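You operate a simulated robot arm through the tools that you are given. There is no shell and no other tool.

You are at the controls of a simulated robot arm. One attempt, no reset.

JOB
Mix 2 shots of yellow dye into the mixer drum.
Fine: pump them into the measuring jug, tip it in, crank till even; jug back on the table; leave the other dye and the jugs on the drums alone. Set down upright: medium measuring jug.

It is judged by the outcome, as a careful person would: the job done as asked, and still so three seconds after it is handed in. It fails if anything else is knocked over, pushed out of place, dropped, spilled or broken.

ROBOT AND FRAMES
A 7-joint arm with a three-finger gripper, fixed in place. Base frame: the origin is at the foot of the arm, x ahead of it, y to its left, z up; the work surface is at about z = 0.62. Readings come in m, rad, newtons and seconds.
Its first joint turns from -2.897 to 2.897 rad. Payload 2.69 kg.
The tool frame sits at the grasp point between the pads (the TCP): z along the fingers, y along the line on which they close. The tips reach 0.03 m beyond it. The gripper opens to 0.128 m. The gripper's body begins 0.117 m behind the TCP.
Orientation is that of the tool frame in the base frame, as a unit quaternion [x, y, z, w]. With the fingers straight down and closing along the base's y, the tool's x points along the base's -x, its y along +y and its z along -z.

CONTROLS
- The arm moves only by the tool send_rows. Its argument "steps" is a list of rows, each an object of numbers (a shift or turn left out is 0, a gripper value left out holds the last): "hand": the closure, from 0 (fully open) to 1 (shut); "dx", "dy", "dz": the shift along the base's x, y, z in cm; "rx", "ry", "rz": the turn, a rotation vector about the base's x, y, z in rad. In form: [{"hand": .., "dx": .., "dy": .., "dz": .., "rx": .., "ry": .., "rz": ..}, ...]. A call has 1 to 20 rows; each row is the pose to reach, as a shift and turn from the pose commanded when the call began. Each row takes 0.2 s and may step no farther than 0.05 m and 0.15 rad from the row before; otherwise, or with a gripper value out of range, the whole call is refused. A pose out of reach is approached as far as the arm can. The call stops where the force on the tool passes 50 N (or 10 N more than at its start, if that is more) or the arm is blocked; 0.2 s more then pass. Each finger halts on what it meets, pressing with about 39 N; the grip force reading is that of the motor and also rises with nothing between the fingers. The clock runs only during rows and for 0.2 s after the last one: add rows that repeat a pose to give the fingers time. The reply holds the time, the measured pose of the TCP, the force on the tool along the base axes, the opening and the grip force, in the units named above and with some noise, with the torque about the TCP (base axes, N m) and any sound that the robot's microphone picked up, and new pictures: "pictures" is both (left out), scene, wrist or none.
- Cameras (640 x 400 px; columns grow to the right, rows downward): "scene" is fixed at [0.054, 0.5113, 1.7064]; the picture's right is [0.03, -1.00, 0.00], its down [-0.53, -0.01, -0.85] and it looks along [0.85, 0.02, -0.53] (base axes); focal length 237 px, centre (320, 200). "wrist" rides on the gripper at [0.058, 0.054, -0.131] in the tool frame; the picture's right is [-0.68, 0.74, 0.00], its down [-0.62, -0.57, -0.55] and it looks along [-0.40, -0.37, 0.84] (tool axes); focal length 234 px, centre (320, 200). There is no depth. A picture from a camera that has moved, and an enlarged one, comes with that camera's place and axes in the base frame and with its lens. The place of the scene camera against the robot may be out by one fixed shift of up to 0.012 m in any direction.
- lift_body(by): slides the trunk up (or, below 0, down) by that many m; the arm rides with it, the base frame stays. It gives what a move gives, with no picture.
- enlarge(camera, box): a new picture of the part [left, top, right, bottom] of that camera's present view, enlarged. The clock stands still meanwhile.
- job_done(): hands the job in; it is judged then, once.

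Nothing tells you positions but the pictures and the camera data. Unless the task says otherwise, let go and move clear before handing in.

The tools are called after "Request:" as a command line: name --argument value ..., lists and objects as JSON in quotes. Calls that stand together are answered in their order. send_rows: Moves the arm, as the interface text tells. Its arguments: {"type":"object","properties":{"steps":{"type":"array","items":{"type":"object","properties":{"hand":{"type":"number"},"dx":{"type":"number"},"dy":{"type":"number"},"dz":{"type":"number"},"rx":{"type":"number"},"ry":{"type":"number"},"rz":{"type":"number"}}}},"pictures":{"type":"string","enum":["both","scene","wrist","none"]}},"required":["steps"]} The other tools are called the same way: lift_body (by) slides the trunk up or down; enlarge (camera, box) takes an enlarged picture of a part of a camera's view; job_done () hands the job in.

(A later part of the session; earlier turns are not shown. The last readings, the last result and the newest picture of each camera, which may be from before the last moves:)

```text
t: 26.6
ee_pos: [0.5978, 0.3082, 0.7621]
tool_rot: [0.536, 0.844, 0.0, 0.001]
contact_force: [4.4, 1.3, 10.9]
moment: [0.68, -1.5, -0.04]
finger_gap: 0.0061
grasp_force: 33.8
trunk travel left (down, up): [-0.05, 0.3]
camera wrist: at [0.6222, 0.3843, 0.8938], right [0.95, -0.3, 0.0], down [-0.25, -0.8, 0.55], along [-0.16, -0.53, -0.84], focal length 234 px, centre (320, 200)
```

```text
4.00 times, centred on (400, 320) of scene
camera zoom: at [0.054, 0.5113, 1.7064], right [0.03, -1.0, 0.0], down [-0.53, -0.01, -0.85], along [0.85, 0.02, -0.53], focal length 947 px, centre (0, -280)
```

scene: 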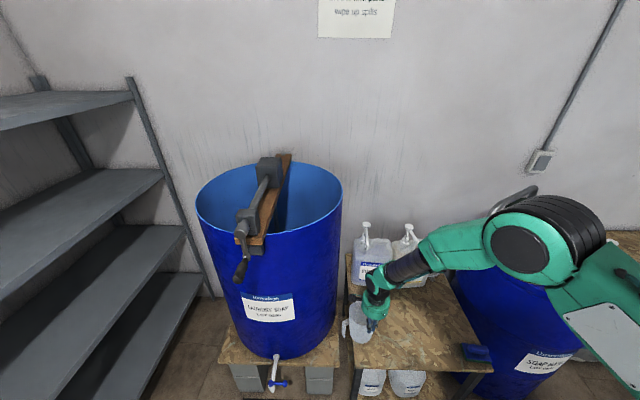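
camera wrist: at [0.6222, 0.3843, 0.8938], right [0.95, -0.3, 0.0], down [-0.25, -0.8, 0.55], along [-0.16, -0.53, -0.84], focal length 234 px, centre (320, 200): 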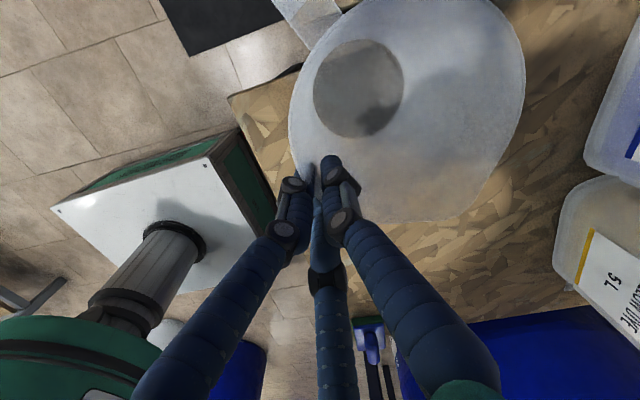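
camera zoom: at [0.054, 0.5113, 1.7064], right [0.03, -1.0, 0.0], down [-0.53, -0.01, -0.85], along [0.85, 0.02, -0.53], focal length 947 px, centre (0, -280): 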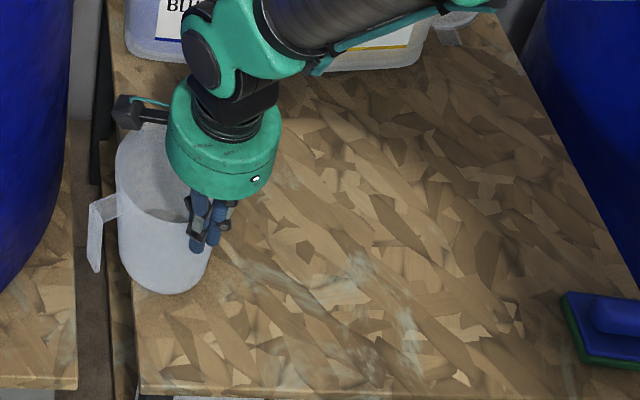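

The fingers hold the wall with a 6 mm gap. I'll lift a few centimetres and check that the jug follows level.

Request:
send_rows --steps '[{"dz": 1}, {"dz": 3}, {"dz": 5}, {"dz": 5}]'

Request:
enlarge --camera "scene" --box '[340, 270, 460, 370]'

```text
t: 27.6
ee_pos: [0.5969, 0.308, 0.8099]
tool_rot: [0.536, 0.844, -0.001, 0.001]
contact_force: [0.5, 0.2, -0.3]
moment: [-0.07, 0.04, -0.01]
finger_gap: 0.0059
grasp_force: 33.8
trunk travel left (down, up): [-0.05, 0.3]
camera wrist: at [0.6214, 0.3837, 0.9415], right [0.95, -0.3, 0.0], down [-0.25, -0.8, 0.55], along [-0.16, -0.53, -0.83], focal length 234 px, centre (320, 200)
```

scene: 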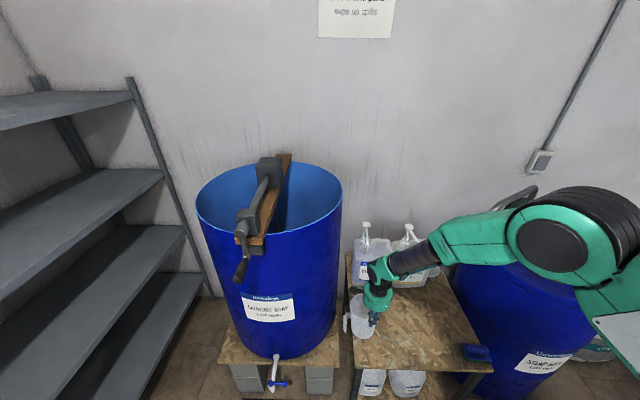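
wrist: 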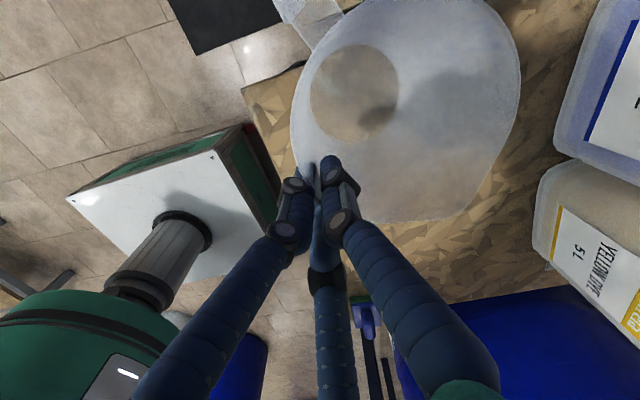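

```text
4.00 times, centred on (400, 320) of scene
camera zoom: at [0.054, 0.5113, 1.7064], right [0.03, -1.0, 0.0], down [-0.53, -0.01, -0.85], along [0.85, 0.02, -0.53], focal length 947 px, centre (0, -280)
```

zoom: 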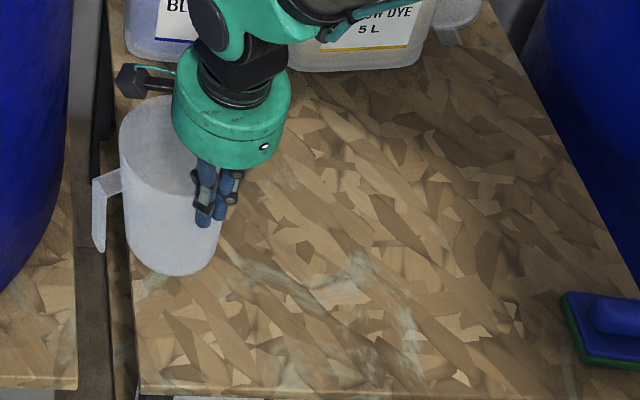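

The jug is gripped and level. I'll carry it toward the yellow spout, stopping about 5 cm short so I can check the clearances.

Request:
send_rows --steps '[{"dx": 1, "dy": -3}, {"dx": 3, "dy": -6.5}, {"dx": 5, "dy": -10}, {"dx": 7, "dy": -14}, {"dx": 9, "dy": -18}, {"dx": 10.5, "dy": -22}, {"dx": 11, "dy": -24.5}]'

Request:
enlarge --camera "scene" --box '[340, 200, 500, 320]'

Request:
enlarge --camera "wrist" --box '[250, 0, 640, 240]'

```text
t: 29.2
ee_pos: [0.709, 0.0619, 0.8108]
tool_rot: [0.536, 0.844, -0.002, 0.001]
contact_force: [-0.3, -0.3, -0.9]
moment: [-0.05, 0.04, 0.05]
finger_gap: 0.0059
grasp_force: 33.3
trunk travel left (down, up): [-0.05, 0.3]
camera wrist: at [0.7332, 0.1377, 0.9417], right [0.95, -0.3, 0.0], down [-0.25, -0.8, 0.55], along [-0.16, -0.53, -0.83], focal length 234 px, centre (320, 200)
```

scene: 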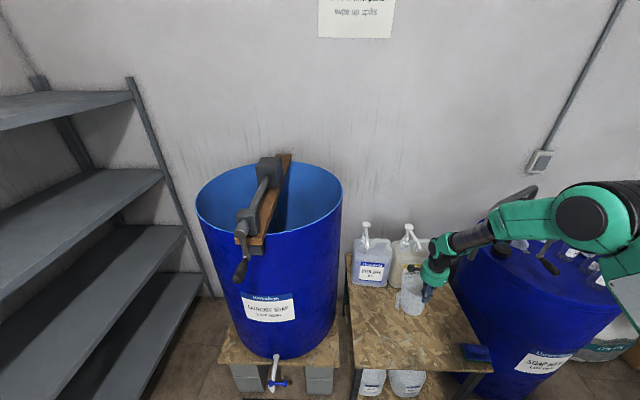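
wrist: 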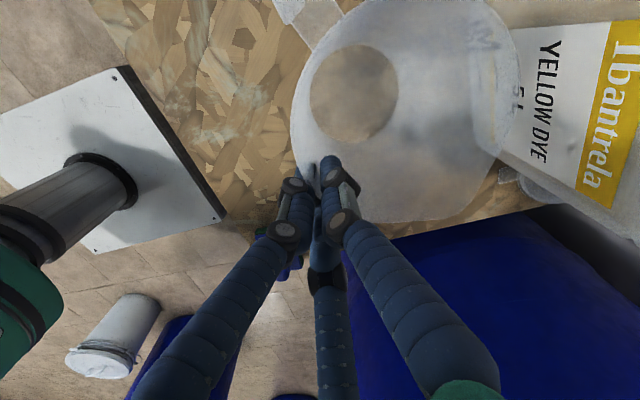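

```text
3.33 times, centred on (420, 260) of scene
camera zoom: at [0.054, 0.5113, 1.7064], right [0.03, -1.0, 0.0], down [-0.53, -0.01, -0.85], along [0.85, 0.02, -0.53], focal length 789 px, centre (-13, 0)
```

zoom: 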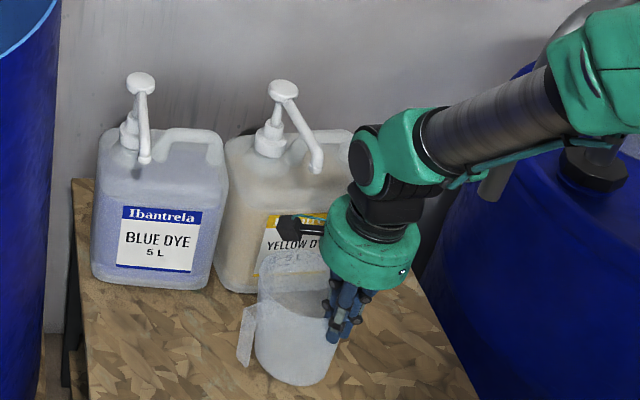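

```text
1.64 times, centred on (445, 120) of wrist
camera zoom: at [0.7332, 0.1377, 0.9417], right [0.95, -0.3, 0.0], down [-0.25, -0.8, 0.55], along [-0.16, -0.53, -0.83], focal length 384 px, centre (115, 331)
```

zoom: 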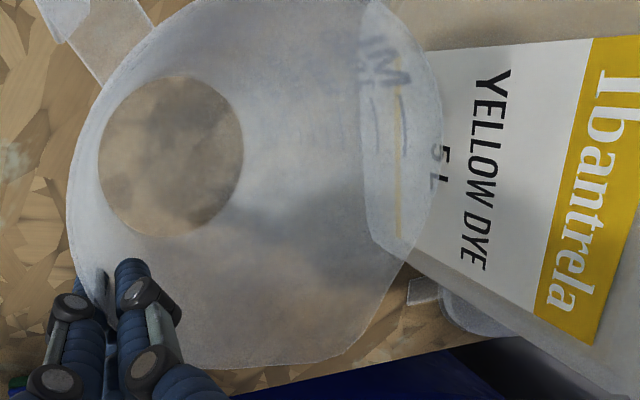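

The hand fits between the spouts here, and the spout tip should end up about 2 cm past the jug's centre. I'll move in 5 cm and set the jug down.

Request:
send_rows --steps '[{"dx": 1.5}, {"dx": 3}, {"dx": 4.2}, {"dx": 5}, {"dx": 5, "dz": -1.5}, {"dx": 5, "dz": -3}, {"dx": 5, "dz": -4.2}, {"dx": 5, "dz": -4.9}]'

Request:
enlarge --camera "scene" --box '[340, 200, 500, 320]'

```text
t: 31.0
ee_pos: [0.758, 0.0619, 0.764]
tool_rot: [0.536, 0.844, 0.0, 0.003]
contact_force: [-8.0, -3.8, 27.1]
moment: [0.52, -1.19, -0.03]
finger_gap: 0.006
grasp_force: 33.2
trunk travel left (down, up): [-0.05, 0.3]
camera wrist: at [0.7815, 0.1383, 0.8956], right [0.95, -0.3, 0.01], down [-0.25, -0.8, 0.55], along [-0.16, -0.53, -0.84], focal length 234 px, centre (320, 200)
```

scene: 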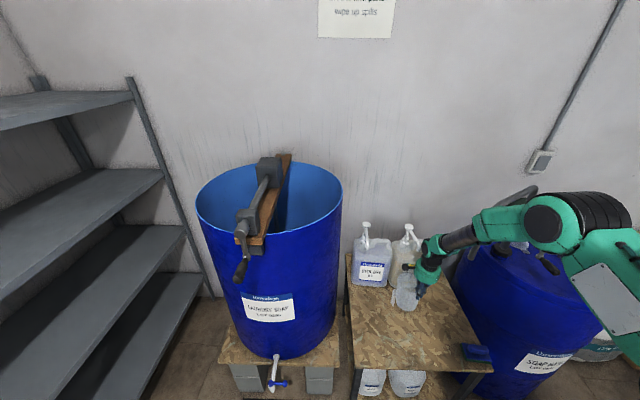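
wrist: 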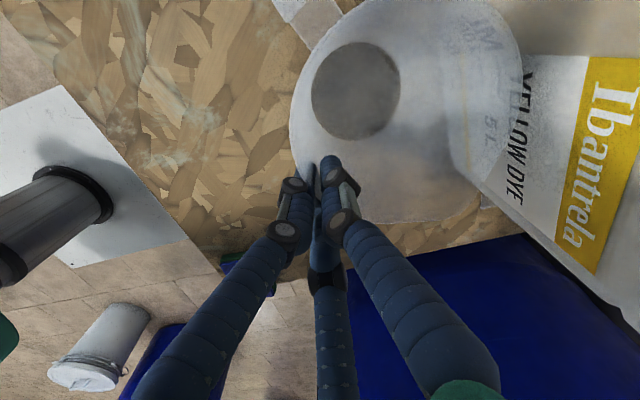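

```text
3.33 times, centred on (420, 260) of scene
camera zoom: at [0.054, 0.5113, 1.7064], right [0.03, -1.0, 0.0], down [-0.53, -0.01, -0.85], along [0.85, 0.02, -0.53], focal length 789 px, centre (-13, 0)
```

zoom: 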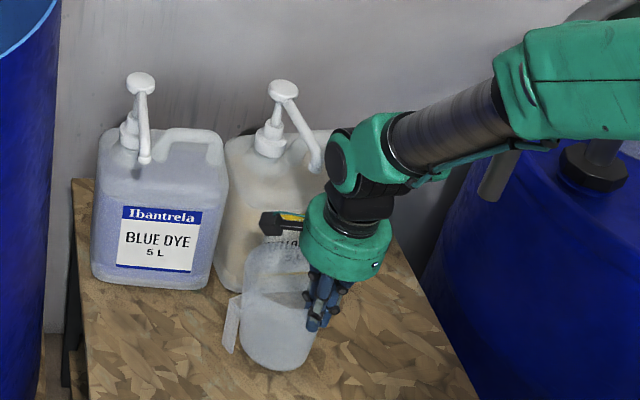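

The jug is down, with 27 N upward showing it's on the table. I'll ease up slightly, open halfway, rise out of the jug, and back away.

Request:
send_rows --steps '[{"dz": 0.2}, {"dz": 0.2, "hand": 0.75}, {"dz": 0.2, "hand": 0.6}, {"dz": 0.2, "hand": 0.6}]'

Request:
enlarge --camera "scene" --box '[340, 200, 500, 320]'

```text
t: 32.0
ee_pos: [0.7569, 0.0628, 0.764]
tool_rot: [0.536, 0.844, -0.003, 0.0]
contact_force: [-0.2, 0.3, 0.3]
moment: [0.03, 0.01, 0.02]
finger_gap: 0.051
grasp_force: 0.1
trunk travel left (down, up): [-0.05, 0.3]
camera wrist: at [0.781, 0.1384, 0.8939], right [0.95, -0.3, 0.0], down [-0.25, -0.8, 0.55], along [-0.16, -0.53, -0.83], focal length 234 px, centre (320, 200)
```

scene: 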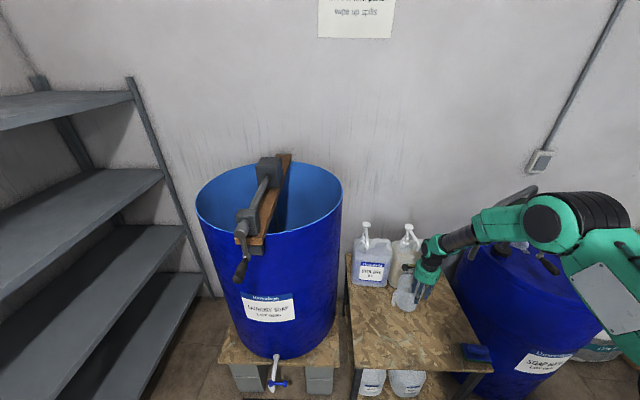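
wrist: 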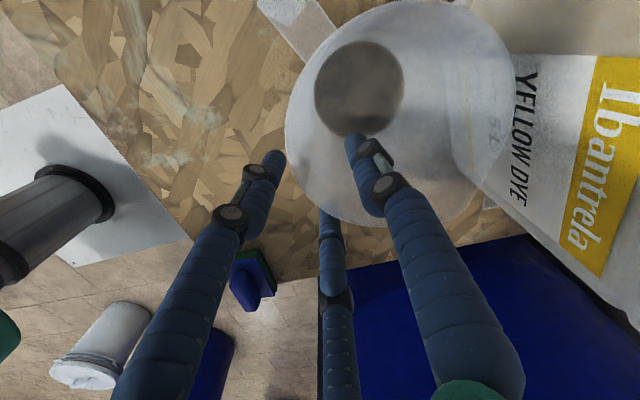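

```text
3.33 times, centred on (420, 260) of scene
camera zoom: at [0.054, 0.5113, 1.7064], right [0.03, -1.0, 0.0], down [-0.53, -0.01, -0.85], along [0.85, 0.02, -0.53], focal length 789 px, centre (-13, 0)
```

zoom: 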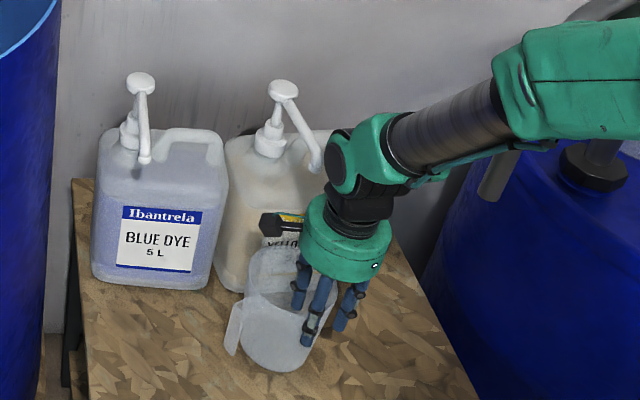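

Released cleanly. I'll rise just above the rim, back off along −x/−y, then go up.

Request:
send_rows --steps '[{"dz": 2}, {"dz": 4}, {"dz": 5.2}, {"dz": 5.2, "dx": -3, "dy": -1.4}, {"dz": 6, "dx": -7, "dy": -3}, {"dz": 9, "dx": -11, "dy": -4}, {"dz": 13, "dx": -13, "dy": -4}, {"dz": 17.5, "dx": -14, "dy": -4}, {"dz": 22, "dx": -14, "dy": -4}, {"dz": 26, "dx": -14, "dy": -4}, {"dz": 30, "dx": -14, "dy": -4}]'

Request:
enlarge --camera "scene" --box '[340, 200, 500, 320]'

```text
refused: row 6 steps farther than a row can; nothing moved
```

```text
3.33 times, centred on (420, 260) of scene
camera zoom: at [0.054, 0.5113, 1.7064], right [0.03, -1.0, 0.0], down [-0.53, -0.01, -0.85], along [0.85, 0.02, -0.53], focal length 789 px, centre (-13, 0)
```

zoom: 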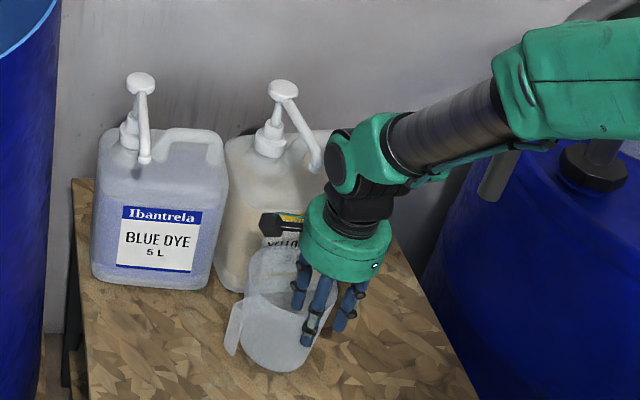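

One row stepped too far, so nothing moved. I'll resend the same retreat with smaller steps.

Request:
send_rows --steps '[{"dz": 2}, {"dz": 4}, {"dz": 5.2}, {"dz": 5.2, "dx": -3, "dy": -1.4}, {"dz": 6, "dx": -6.5, "dy": -3}, {"dz": 8, "dx": -10, "dy": -4}, {"dz": 11, "dx": -13, "dy": -4}, {"dz": 15, "dx": -14, "dy": -4}, {"dz": 19.5, "dx": -14, "dy": -4}, {"dz": 24, "dx": -14, "dy": -4}, {"dz": 28, "dx": -14, "dy": -4}, {"dz": 32, "dx": -14, "dy": -4}]'

Request:
enlarge --camera "scene" --box '[340, 200, 500, 320]'

```text
t: 34.6
ee_pos: [0.618, 0.0193, 1.0826]
tool_rot: [0.536, 0.844, -0.002, 0.001]
contact_force: [-0.1, -1.1, 0.2]
moment: [0.03, 0.01, -0.01]
finger_gap: 0.051
grasp_force: 0.1
trunk travel left (down, up): [-0.05, 0.3]
camera wrist: at [0.6425, 0.095, 1.2148], right [0.95, -0.3, 0.0], down [-0.25, -0.8, 0.55], along [-0.16, -0.53, -0.83], focal length 234 px, centre (320, 200)
```

scene: 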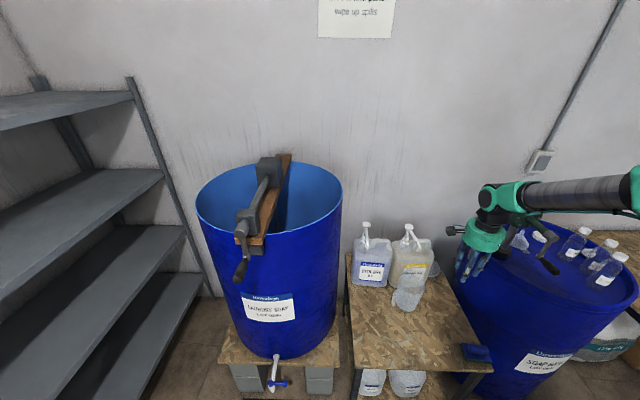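
wrist: 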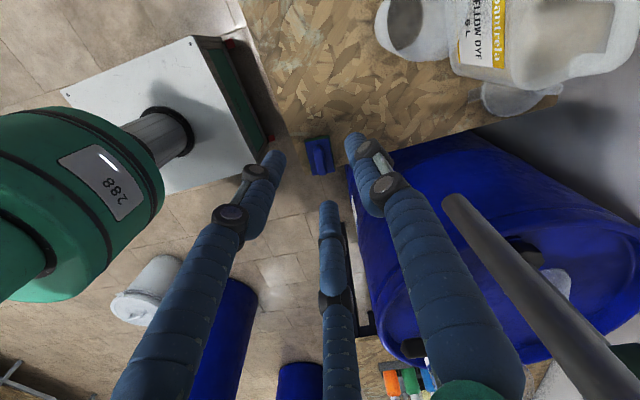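

```text
3.33 times, centred on (420, 260) of scene
camera zoom: at [0.054, 0.5113, 1.7064], right [0.03, -1.0, 0.0], down [-0.53, -0.01, -0.85], along [0.85, 0.02, -0.53], focal length 789 px, centre (-13, 0)
```

zoom: 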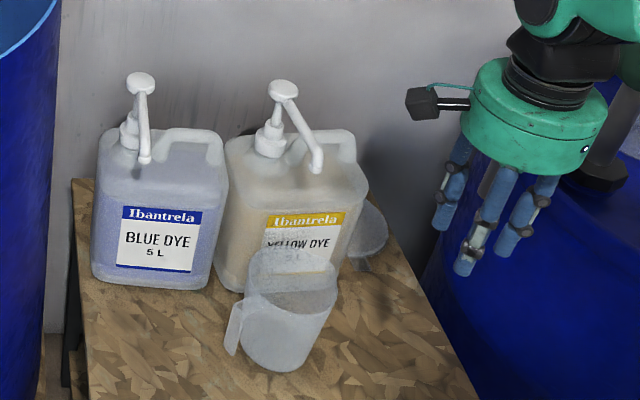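

The jug stands under the spout. I'll now turn the hand to look down at the yellow pump head and refine its position.

Request:
send_rows --steps '[{"hand": 0, "dz": 3, "rz": 0.13}, {"dx": 1, "dy": 1.5, "dz": 6, "rz": 0.26}, {"dx": 2, "dy": 3, "dz": 9, "rz": 0.39}, {"dx": 3.5, "dy": 5, "dz": 12, "rz": 0.52}, {"dx": 5, "dy": 7, "dz": 14, "rz": 0.65}, {"dx": 6.5, "dy": 9, "dz": 16, "rz": 0.78}, {"dx": 8, "dy": 11, "dz": 16.7, "rz": 0.91}, {"dx": 9, "dy": 13, "dz": 16.7, "rz": 1.04}, {"dx": 10.2, "dy": 14.1, "dz": 16.7, "rz": 1.13}]'

Request:
enlarge --camera "wrist" --box '[240, 100, 480, 300]'

```text
t: 36.6
ee_pos: [0.7207, 0.1639, 1.2509]
tool_rot: [-0.001, 1.0, -0.001, 0.002]
contact_force: [0.3, 1.1, -0.4]
moment: [0.01, -0.03, 0.01]
finger_gap: 0.1277
grasp_force: 0.0
trunk travel left (down, up): [-0.05, 0.3]
camera wrist: at [0.6615, 0.2176, 1.3822], right [0.68, 0.74, 0.0], down [0.61, -0.56, 0.55], along [0.41, -0.37, -0.83], focal length 234 px, centre (320, 200)
```

scene: 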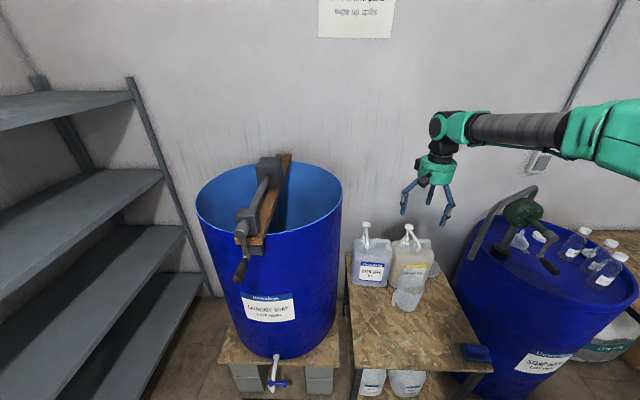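
wrist: 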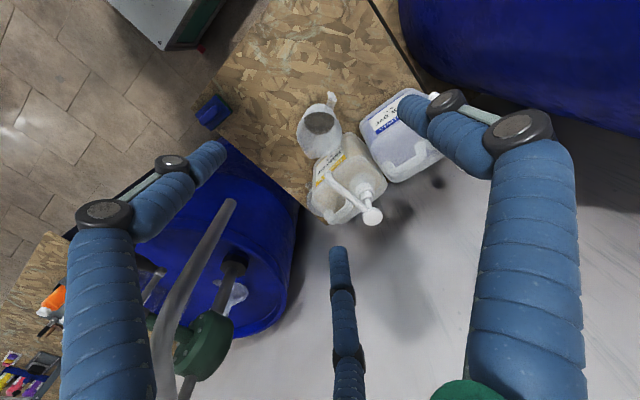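

```text
2.00 times, centred on (360, 200) of wrist
camera zoom: at [0.6615, 0.2176, 1.3822], right [0.68, 0.74, 0.0], down [0.61, -0.56, 0.55], along [0.41, -0.37, -0.83], focal length 468 px, centre (240, 200)
```

zoom: 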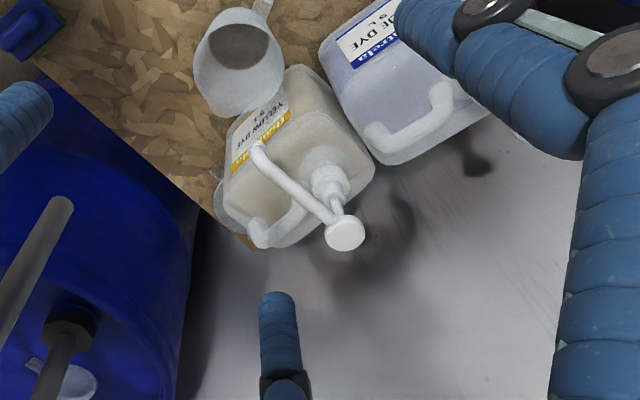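

The pump head is at (0.951, 0.097, 1.00) and the spout tip at about (0.835, 0.085), which is over the jug's mouth. I'll close the fingers and hover above the pump head.

Request:
send_rows --steps '[{"hand": 1, "dx": 4, "dy": -1.1}, {"dx": 8, "dy": -2.2}, {"dx": 12, "dy": -3.3}, {"dx": 16, "dy": -4.4}, {"dx": 20, "dy": -5.7}, {"dx": 23, "dy": -6.6}, {"dx": 23, "dy": -6.6, "dz": -4}, {"dx": 23, "dy": -6.6, "dz": -8}, {"dx": 23, "dy": -6.6, "dz": -12}, {"dx": 23, "dy": -6.6, "dz": -16}]'

Request:
enlarge --camera "scene" --box '[340, 160, 500, 280]'

Request:
enlarge --camera "wrist" --box '[220, 80, 460, 280]'

```text
t: 38.8
ee_pos: [0.9497, 0.0987, 1.0911]
tool_rot: [0.0, 1.0, -0.002, 0.003]
contact_force: [-0.8, -0.5, 0.7]
moment: [0.01, -0.03, 0.01]
finger_gap: 0.0018
grasp_force: 31.6
trunk travel left (down, up): [-0.05, 0.3]
camera wrist: at [0.8912, 0.152, 1.2212], right [0.68, 0.74, 0.0], down [0.61, -0.57, 0.55], along [0.41, -0.37, -0.83], focal length 234 px, centre (320, 200)
```

scene: 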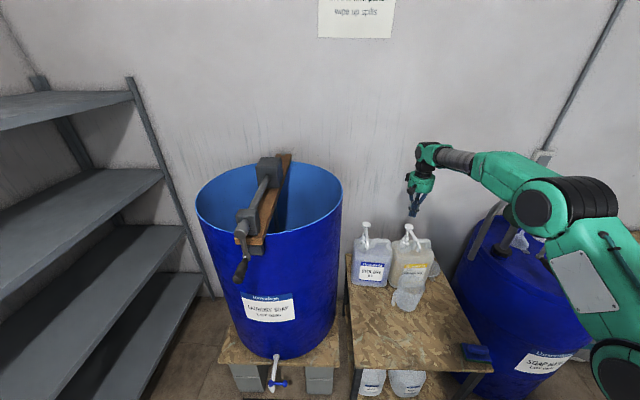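
wrist: 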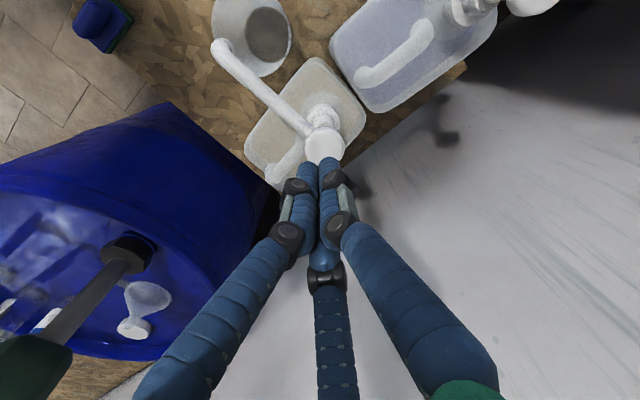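

```text
3.33 times, centred on (420, 220) of scene
camera zoom: at [0.054, 0.5113, 1.7064], right [0.03, -1.0, 0.0], down [-0.53, -0.01, -0.85], along [0.85, 0.02, -0.53], focal length 789 px, centre (-13, 133)
```

zoom: 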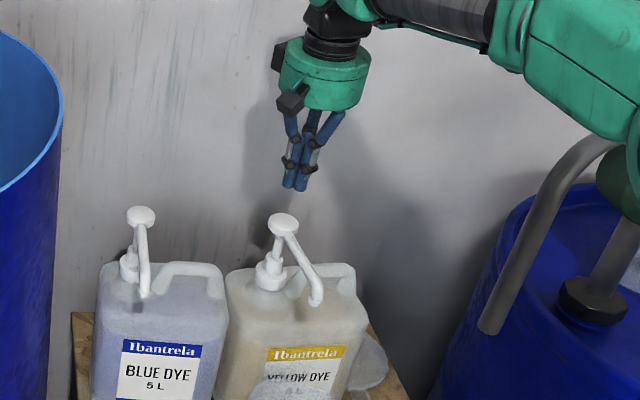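

```text
2.00 times, centred on (340, 180) of wrist
camera zoom: at [0.8912, 0.152, 1.2212], right [0.68, 0.74, 0.0], down [0.61, -0.57, 0.55], along [0.41, -0.37, -0.83], focal length 468 px, centre (280, 240)
```

zoom: 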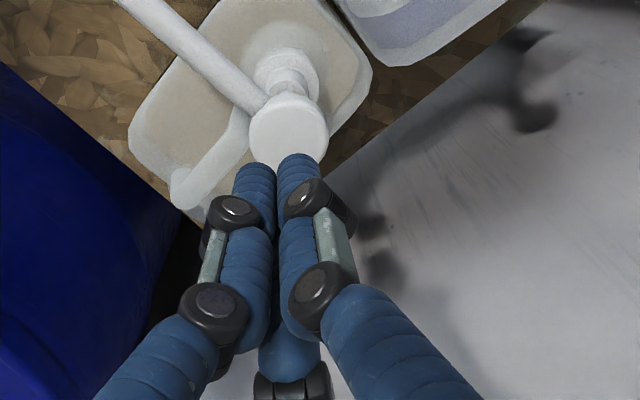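

The head's centre reads (0.956, 0.100). I'll nudge over it and press down gradually, watching the force.

Request:
send_rows --steps '[{"dx": 0.5, "dy": 0.1, "dz": -2}, {"dx": 0.5, "dy": 0.1, "dz": -4}, {"dx": 0.5, "dy": 0.1, "dz": -5}, {"dx": 0.5, "dy": 0.1, "dz": -6}, {"dx": 0.5, "dy": 0.1, "dz": -7}]'

Request:
enlarge --camera "scene" --box '[340, 160, 500, 280]'

```text
t: 40.0
ee_pos: [0.9539, 0.0977, 1.0194]
tool_rot: [-0.001, 1.0, -0.001, 0.003]
contact_force: [0.2, 0.2, 2.1]
moment: [0.0, 0.0, -0.04]
finger_gap: 0.0056
grasp_force: 30.6
trunk travel left (down, up): [-0.05, 0.3]
camera wrist: at [0.8956, 0.1519, 1.1502], right [0.68, 0.74, 0.0], down [0.61, -0.57, 0.55], along [0.41, -0.37, -0.83], focal length 234 px, centre (320, 200)
```

scene: 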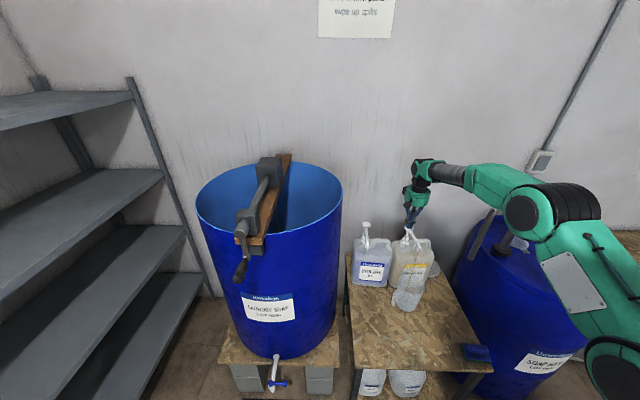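
wrist: 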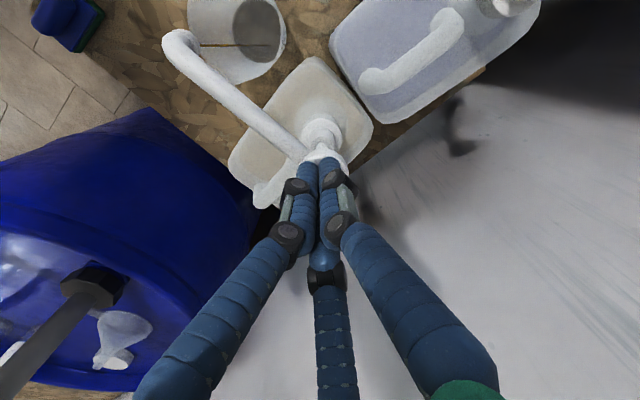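

```text
3.33 times, centred on (420, 220) of scene
camera zoom: at [0.054, 0.5113, 1.7064], right [0.03, -1.0, 0.0], down [-0.53, -0.01, -0.85], along [0.85, 0.02, -0.53], focal length 789 px, centre (-13, 133)
```

zoom: 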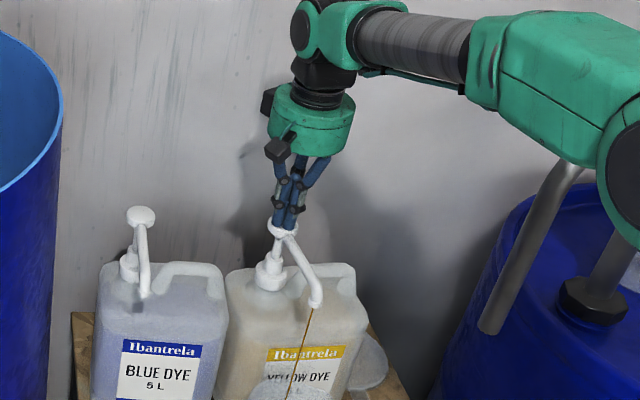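

Dye is already streaming into the jug. I'll press on to the bottom of this stroke.

Request:
send_rows --steps '[{"dz": -0.7}, {"dz": -1.4}]'

Request:
enlarge --camera "scene" --box '[340, 200, 500, 320]'

```text
t: 40.6
ee_pos: [0.9546, 0.0978, 1.0055]
tool_rot: [0.0, 1.0, -0.001, 0.002]
contact_force: [1.6, -0.7, 4.1]
moment: [0.03, -0.05, -0.02]
finger_gap: 0.0059
grasp_force: 31.6
trunk travel left (down, up): [-0.05, 0.3]
camera wrist: at [0.896, 0.1516, 1.1369], right [0.68, 0.74, 0.0], down [0.61, -0.57, 0.55], along [0.41, -0.37, -0.83], focal length 234 px, centre (320, 200)
```

scene: 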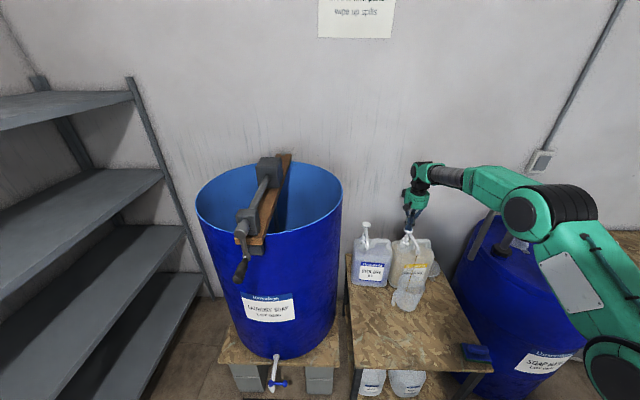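
wrist: 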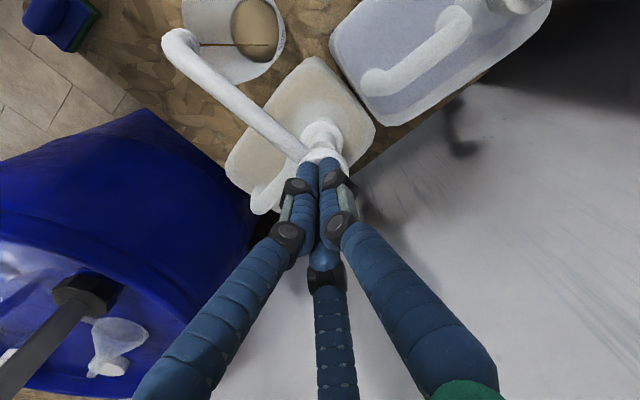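

```text
3.33 times, centred on (420, 260) of scene
camera zoom: at [0.054, 0.5113, 1.7064], right [0.03, -1.0, 0.0], down [-0.53, -0.01, -0.85], along [0.85, 0.02, -0.53], focal length 789 px, centre (-13, 0)
```

zoom: 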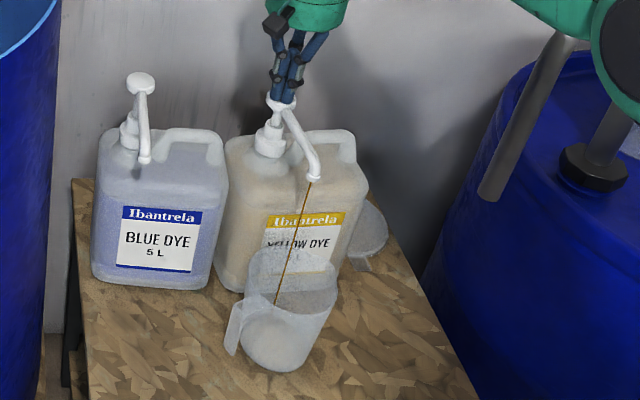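

The stream falls inside the jug. I'll keep pressing toward the bottom stop.

Request:
send_rows --steps '[{"dz": -0.5}, {"dz": -1.0}, {"dz": -1.5}, {"dz": -2.0}]'

Request:
enlarge --camera "scene" --box '[340, 200, 500, 320]'

```text
t: 41.6
ee_pos: [0.9548, 0.098, 0.9857]
tool_rot: [0.0, 1.0, -0.002, 0.002]
contact_force: [-2.2, -0.5, 7.9]
moment: [0.06, 0.14, 0.05]
finger_gap: 0.0059
grasp_force: 31.3
trunk travel left (down, up): [-0.05, 0.3]
camera wrist: at [0.8963, 0.1516, 1.1175], right [0.68, 0.74, 0.0], down [0.61, -0.57, 0.55], along [0.41, -0.37, -0.83], focal length 234 px, centre (320, 200)
```

scene: 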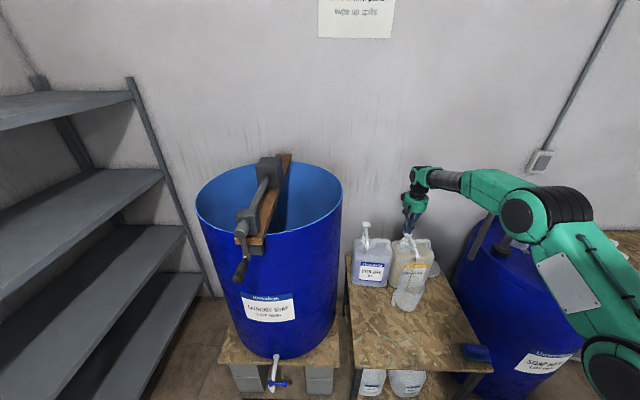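
wrist: 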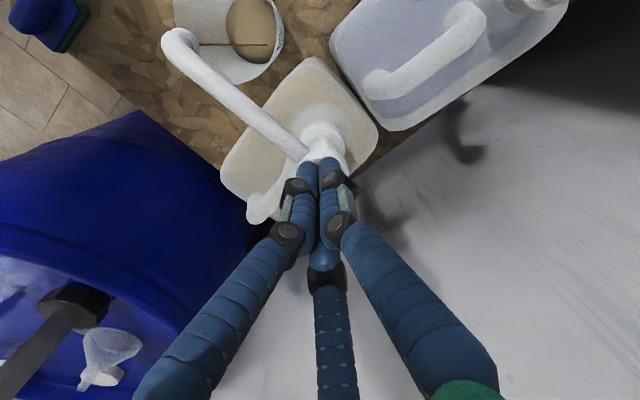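

```text
3.33 times, centred on (420, 260) of scene
camera zoom: at [0.054, 0.5113, 1.7064], right [0.03, -1.0, 0.0], down [-0.53, -0.01, -0.85], along [0.85, 0.02, -0.53], focal length 789 px, centre (-13, 0)
```

zoom: 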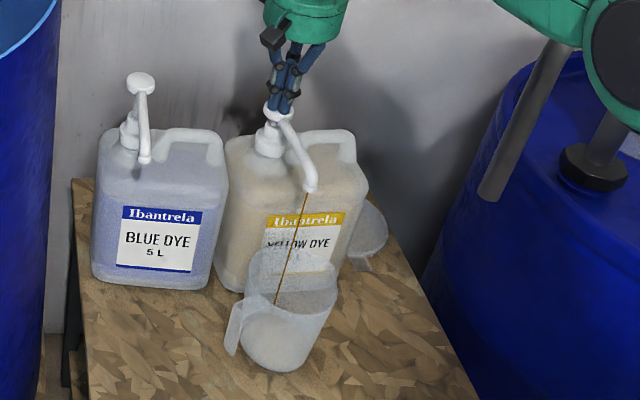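

The force is still low at 8 N, so I'll keep pressing for the end of the stroke.

Request:
send_rows --steps '[{"dz": -0.4}, {"dz": -0.8}, {"dz": -1.2}, {"dz": -1.2}]'

Request:
enlarge --camera "scene" --box '[340, 200, 500, 320]'

```text
t: 42.6
ee_pos: [0.954, 0.0977, 0.9795]
tool_rot: [0.0, 1.0, 0.0, 0.005]
contact_force: [1.6, -5.9, 35.2]
moment: [-0.13, 0.1, -0.03]
finger_gap: 0.006
grasp_force: 31.2
trunk travel left (down, up): [-0.05, 0.3]
camera wrist: at [0.8953, 0.1515, 1.1106], right [0.68, 0.74, 0.01], down [0.61, -0.57, 0.56], along [0.41, -0.37, -0.83], focal length 234 px, centre (320, 200)
```

scene: 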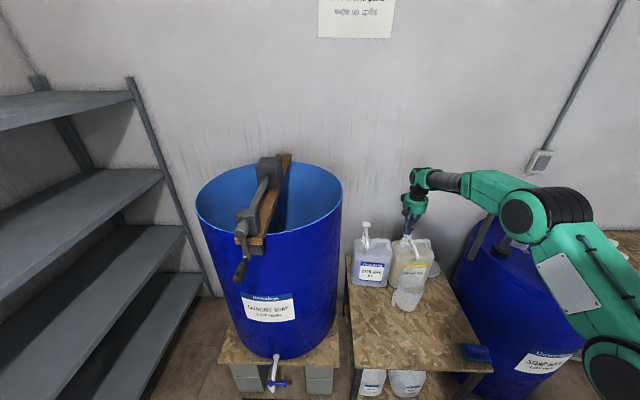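
wrist: 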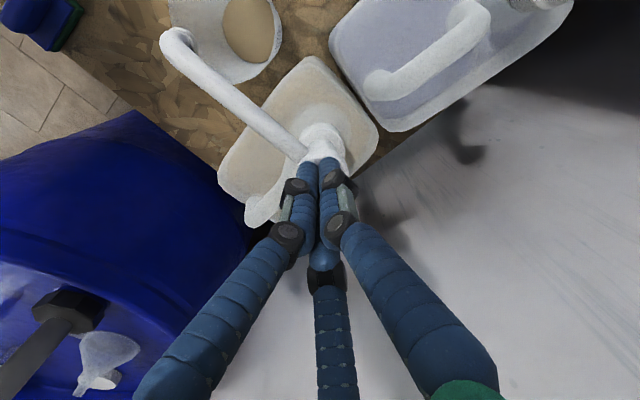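

```text
3.33 times, centred on (420, 260) of scene
camera zoom: at [0.054, 0.5113, 1.7064], right [0.03, -1.0, 0.0], down [-0.53, -0.01, -0.85], along [0.85, 0.02, -0.53], focal length 789 px, centre (-13, 0)
```

zoom: 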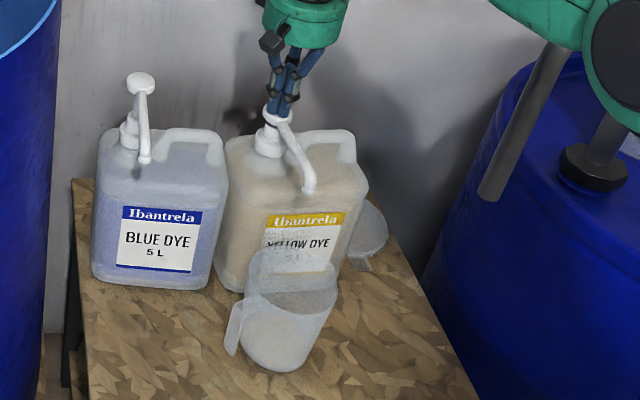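

The first stroke bottomed out at 35 N and the flow has stopped. I'll raise fully so the pump can return, and check it.

Request:
send_rows --steps '[{"dz": 1}, {"dz": 3}, {"dz": 5}, {"dz": 7}, {"dz": 9}, {"dz": 9}, {"dz": 9}]'

Request:
enlarge --camera "scene" --box '[340, 180, 500, 300]'

Request:
enlarge --camera "wrist" --box '[140, 0, 380, 200]'

```text
t: 44.2
ee_pos: [0.9543, 0.0989, 1.0635]
tool_rot: [0.0, 1.0, 0.0, 0.002]
contact_force: [-0.1, 0.5, -0.1]
moment: [0.0, -0.01, -0.02]
finger_gap: 0.002
grasp_force: 31.7
trunk travel left (down, up): [-0.05, 0.3]
camera wrist: at [0.8956, 0.1526, 1.1955], right [0.68, 0.74, 0.0], down [0.61, -0.57, 0.55], along [0.41, -0.37, -0.83], focal length 234 px, centre (320, 200)
```

scene: 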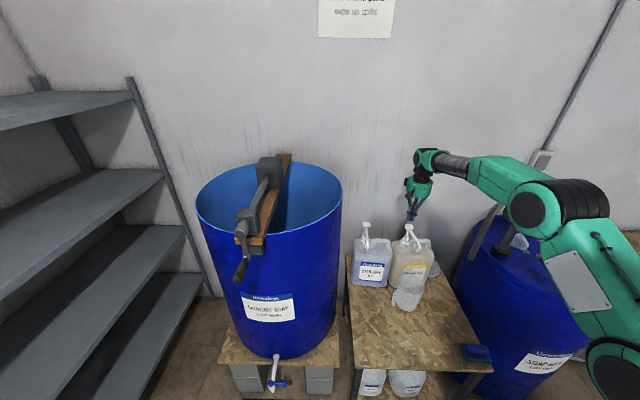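
wrist: 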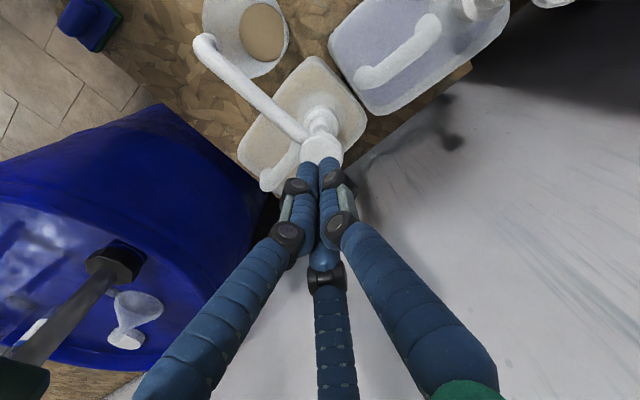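

```text
3.33 times, centred on (420, 240) of scene
camera zoom: at [0.054, 0.5113, 1.7064], right [0.03, -1.0, 0.0], down [-0.53, -0.01, -0.85], along [0.85, 0.02, -0.53], focal length 789 px, centre (-13, 67)
```

zoom: 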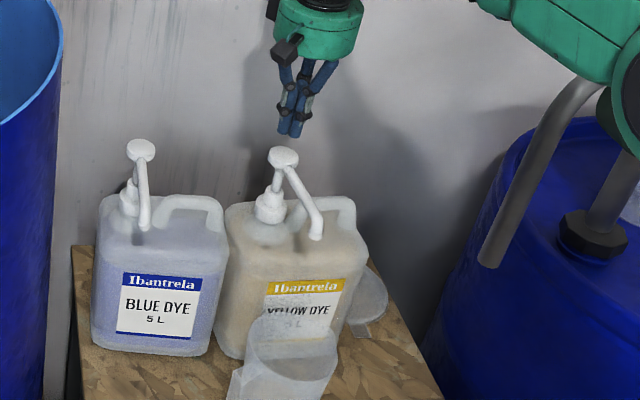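

```text
2.00 times, centred on (260, 100) of wrist
camera zoom: at [0.8956, 0.1526, 1.1955], right [0.68, 0.74, 0.0], down [0.61, -0.57, 0.55], along [0.41, -0.37, -0.83], focal length 468 px, centre (440, 400)
```

zoom: 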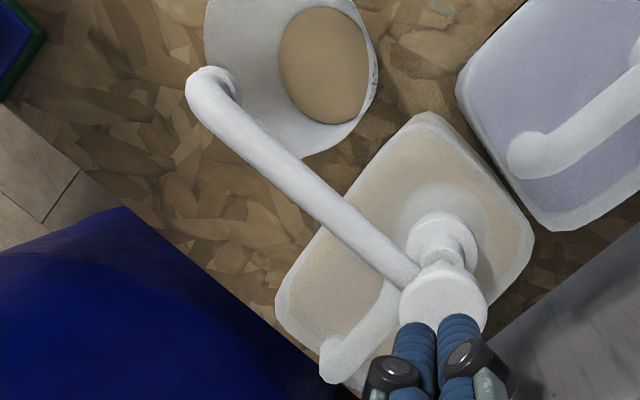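

The pump head has sprung back and the jug holds the first shot. Now the second full stroke.

Request:
send_rows --steps '[{"dz": -2}, {"dz": -3.6}, {"dz": -4.4}, {"dz": -5.2}, {"dz": -6}, {"dz": -6.8}, {"dz": -7.6}, {"dz": -8.3}, {"dz": -8.7}, {"dz": -9}, {"dz": -9}, {"dz": -9}]'

Request:
enlarge --camera "scene" --box '[340, 200, 500, 320]'

```text
t: 46.8
ee_pos: [0.9545, 0.0983, 0.9796]
tool_rot: [0.0, 1.0, -0.001, 0.006]
contact_force: [4.9, 7.8, 45.7]
moment: [0.16, 0.11, -0.02]
finger_gap: 0.006
grasp_force: 31.2
trunk travel left (down, up): [-0.05, 0.3]
camera wrist: at [0.8951, 0.152, 1.1101], right [0.68, 0.74, 0.01], down [0.61, -0.57, 0.56], along [0.41, -0.37, -0.83], focal length 234 px, centre (320, 200)
```

scene: 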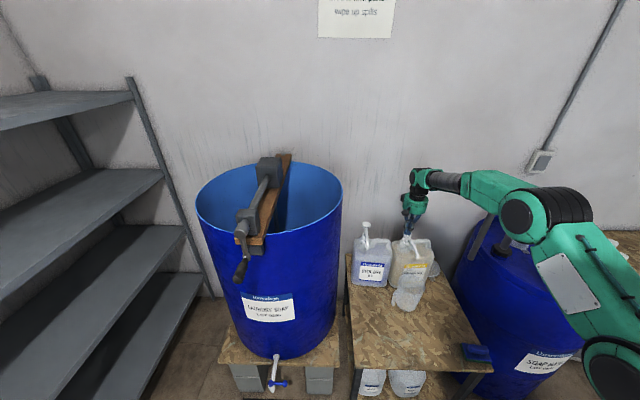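
wrist: 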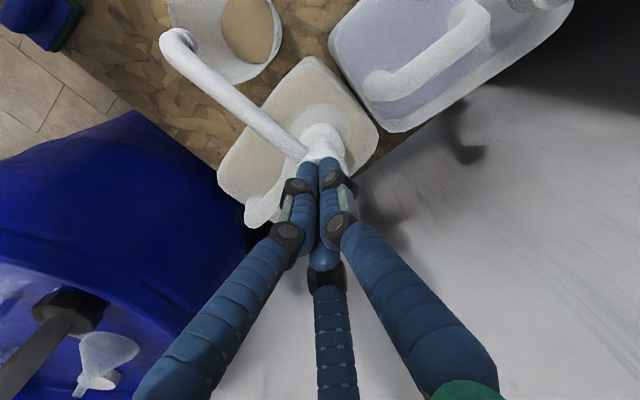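

```text
3.33 times, centred on (420, 260) of scene
camera zoom: at [0.054, 0.5113, 1.7064], right [0.03, -1.0, 0.0], down [-0.53, -0.01, -0.85], along [0.85, 0.02, -0.53], focal length 789 px, centre (-13, 0)
```

zoom: 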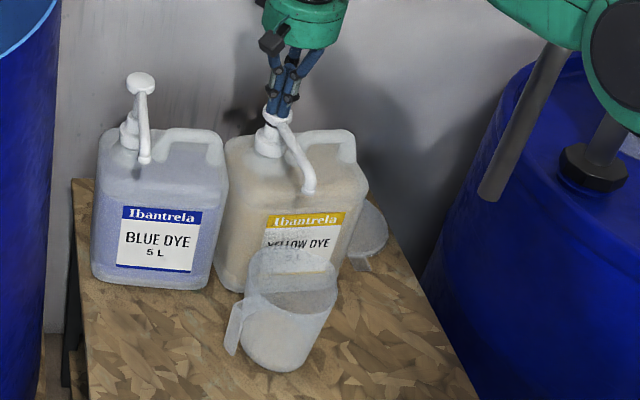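

The second stroke bottomed out at 46 N, so two shots are in. I'll rise, back off, and turn the hand back to the pinch orientation at the earlier waypoint.

Request:
send_rows --steps '[{"dz": 1}, {"dz": 3.5}, {"dz": 7}, {"dz": 11}, {"dz": 15.5}, {"dz": 20}, {"dz": 22, "dx": -4, "dy": -1}, {"dz": 22, "dx": -8.5, "dy": -2, "rz": -0.1}, {"dz": 22, "dx": -13, "dy": -3, "rz": -0.22}, {"dz": 22, "dx": -17.5, "dy": -4, "rz": -0.35}, {"dz": 21, "dx": -22, "dy": -5, "rz": -0.48}, {"dz": 20, "dx": -26.5, "dy": -6, "rz": -0.61}, {"dz": 18, "dx": -30.5, "dy": -7, "rz": -0.74}, {"dz": 15, "dx": -33.6, "dy": -7.9, "rz": -0.87}, {"dz": 12, "dx": -33.6, "dy": -7.9, "rz": -1.0}, {"dz": 10.5, "dx": -33.6, "dy": -7.9, "rz": -1.13, "hand": 0.6}, {"dz": 10.5, "dx": -33.6, "dy": -7.9, "rz": -1.13}]'

Request:
enlarge --camera "scene" --box '[340, 200, 500, 320]'

Request:
enlarge --camera "wrist" --box '[340, 0, 580, 150]'

```text
t: 50.4
ee_pos: [0.6175, 0.0177, 1.0799]
tool_rot: [0.536, 0.844, -0.001, 0.001]
contact_force: [0.1, -0.2, 0.3]
moment: [0.01, 0.07, 0.05]
finger_gap: 0.0511
grasp_force: 0.1
trunk travel left (down, up): [-0.05, 0.3]
camera wrist: at [0.6419, 0.0938, 1.2108], right [0.95, -0.3, 0.0], down [-0.25, -0.8, 0.55], along [-0.16, -0.53, -0.83], focal length 234 px, centre (320, 200)
```

scene: 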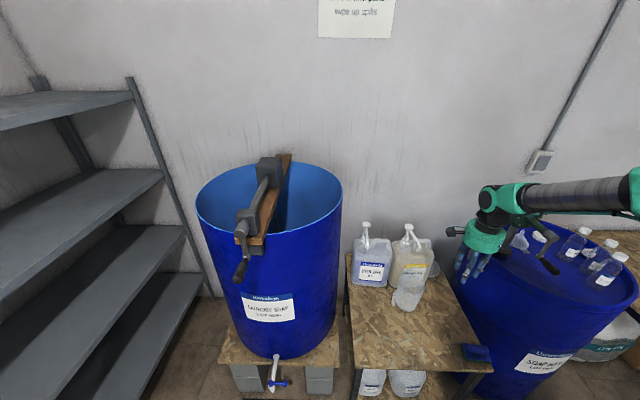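
wrist: 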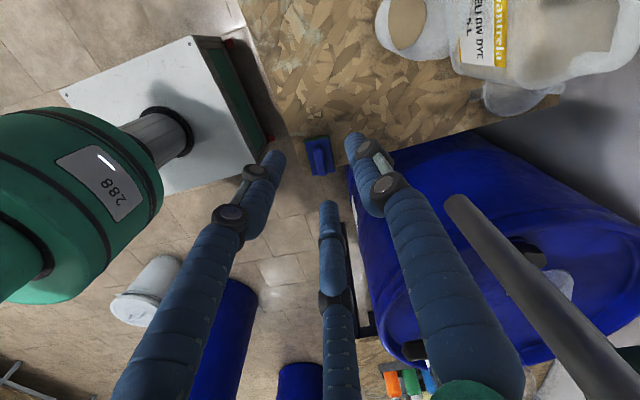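

```text
3.33 times, centred on (420, 260) of scene
camera zoom: at [0.054, 0.5113, 1.7064], right [0.03, -1.0, 0.0], down [-0.53, -0.01, -0.85], along [0.85, 0.02, -0.53], focal length 789 px, centre (-13, 0)
```

zoom: 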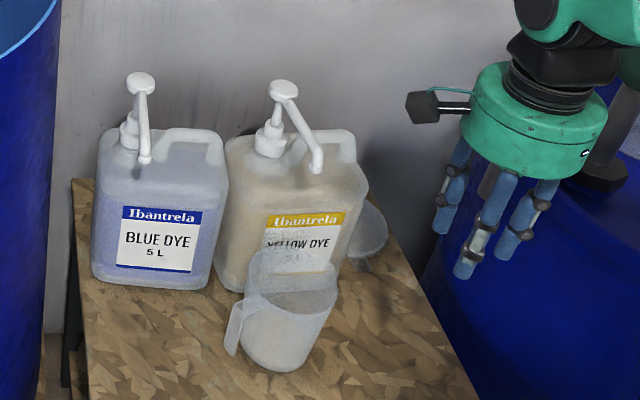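

```text
2.67 times, centred on (460, 75) of wrist
camera zoom: at [0.6419, 0.0938, 1.2108], right [0.95, -0.3, 0.0], down [-0.25, -0.8, 0.55], along [-0.16, -0.53, -0.83], focal length 624 px, centre (-53, 533)
```

zoom: 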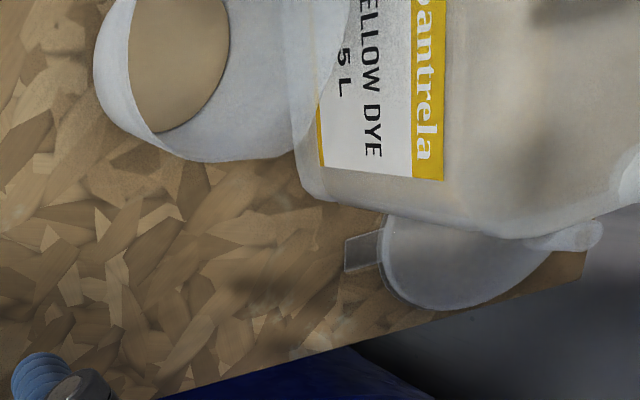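

The jug is still upright with dye in it. I'll retrace the retreat path in reverse to the same wall pinch.

Request:
send_rows --steps '[{"dz": -4}, {"dz": -8.5}, {"dz": -13}, {"dz": -17, "dx": 0.2, "dy": 0.3}, {"dz": -21, "dx": 1, "dy": 0.4}, {"dz": -24, "dx": 4, "dy": 0.5}, {"dz": -25.8, "dx": 7.5, "dy": 1.5}, {"dz": -26.4, "dx": 11, "dy": 3}, {"dz": -26.4, "dx": 13.9, "dy": 4.5}, {"dz": -28, "dx": 13.9, "dy": 4.5}, {"dz": -30, "dx": 13.9, "dy": 4.5}, {"dz": -31.7, "dx": 13.9, "dy": 4.5}]'

Request:
enlarge --camera "scene" --box '[340, 200, 500, 320]'

```text
t: 53.0
ee_pos: [0.7583, 0.0641, 0.7614]
tool_rot: [0.536, 0.844, -0.001, 0.001]
contact_force: [-0.4, 0.8, 0.5]
moment: [0.01, -0.02, 0.02]
finger_gap: 0.0512
grasp_force: 0.0
trunk travel left (down, up): [-0.05, 0.3]
camera wrist: at [0.7818, 0.1404, 0.8927], right [0.95, -0.3, 0.0], down [-0.25, -0.8, 0.55], along [-0.16, -0.53, -0.83], focal length 234 px, centre (320, 200)
```

scene: 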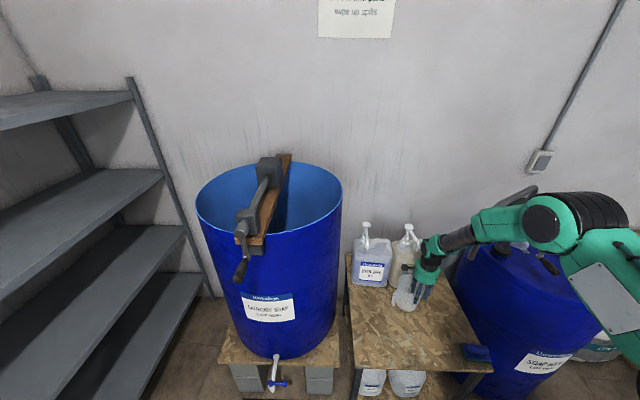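
wrist: 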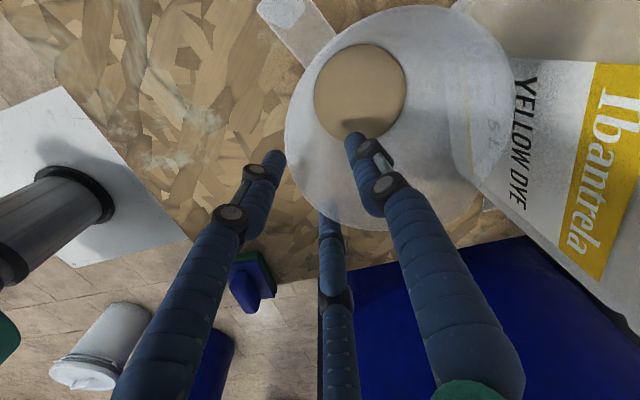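

```text
3.33 times, centred on (420, 260) of scene
camera zoom: at [0.054, 0.5113, 1.7064], right [0.03, -1.0, 0.0], down [-0.53, -0.01, -0.85], along [0.85, 0.02, -0.53], focal length 789 px, centre (-13, 0)
```

zoom: 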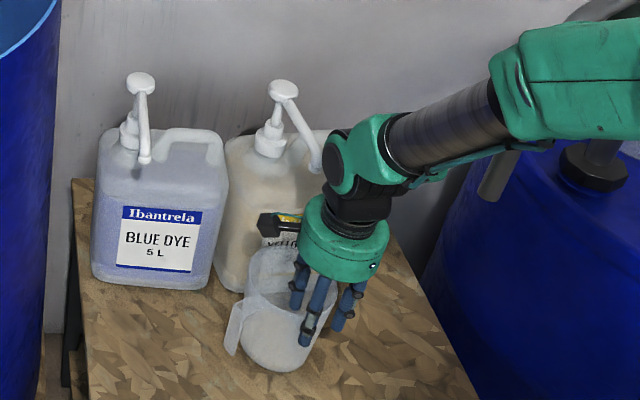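

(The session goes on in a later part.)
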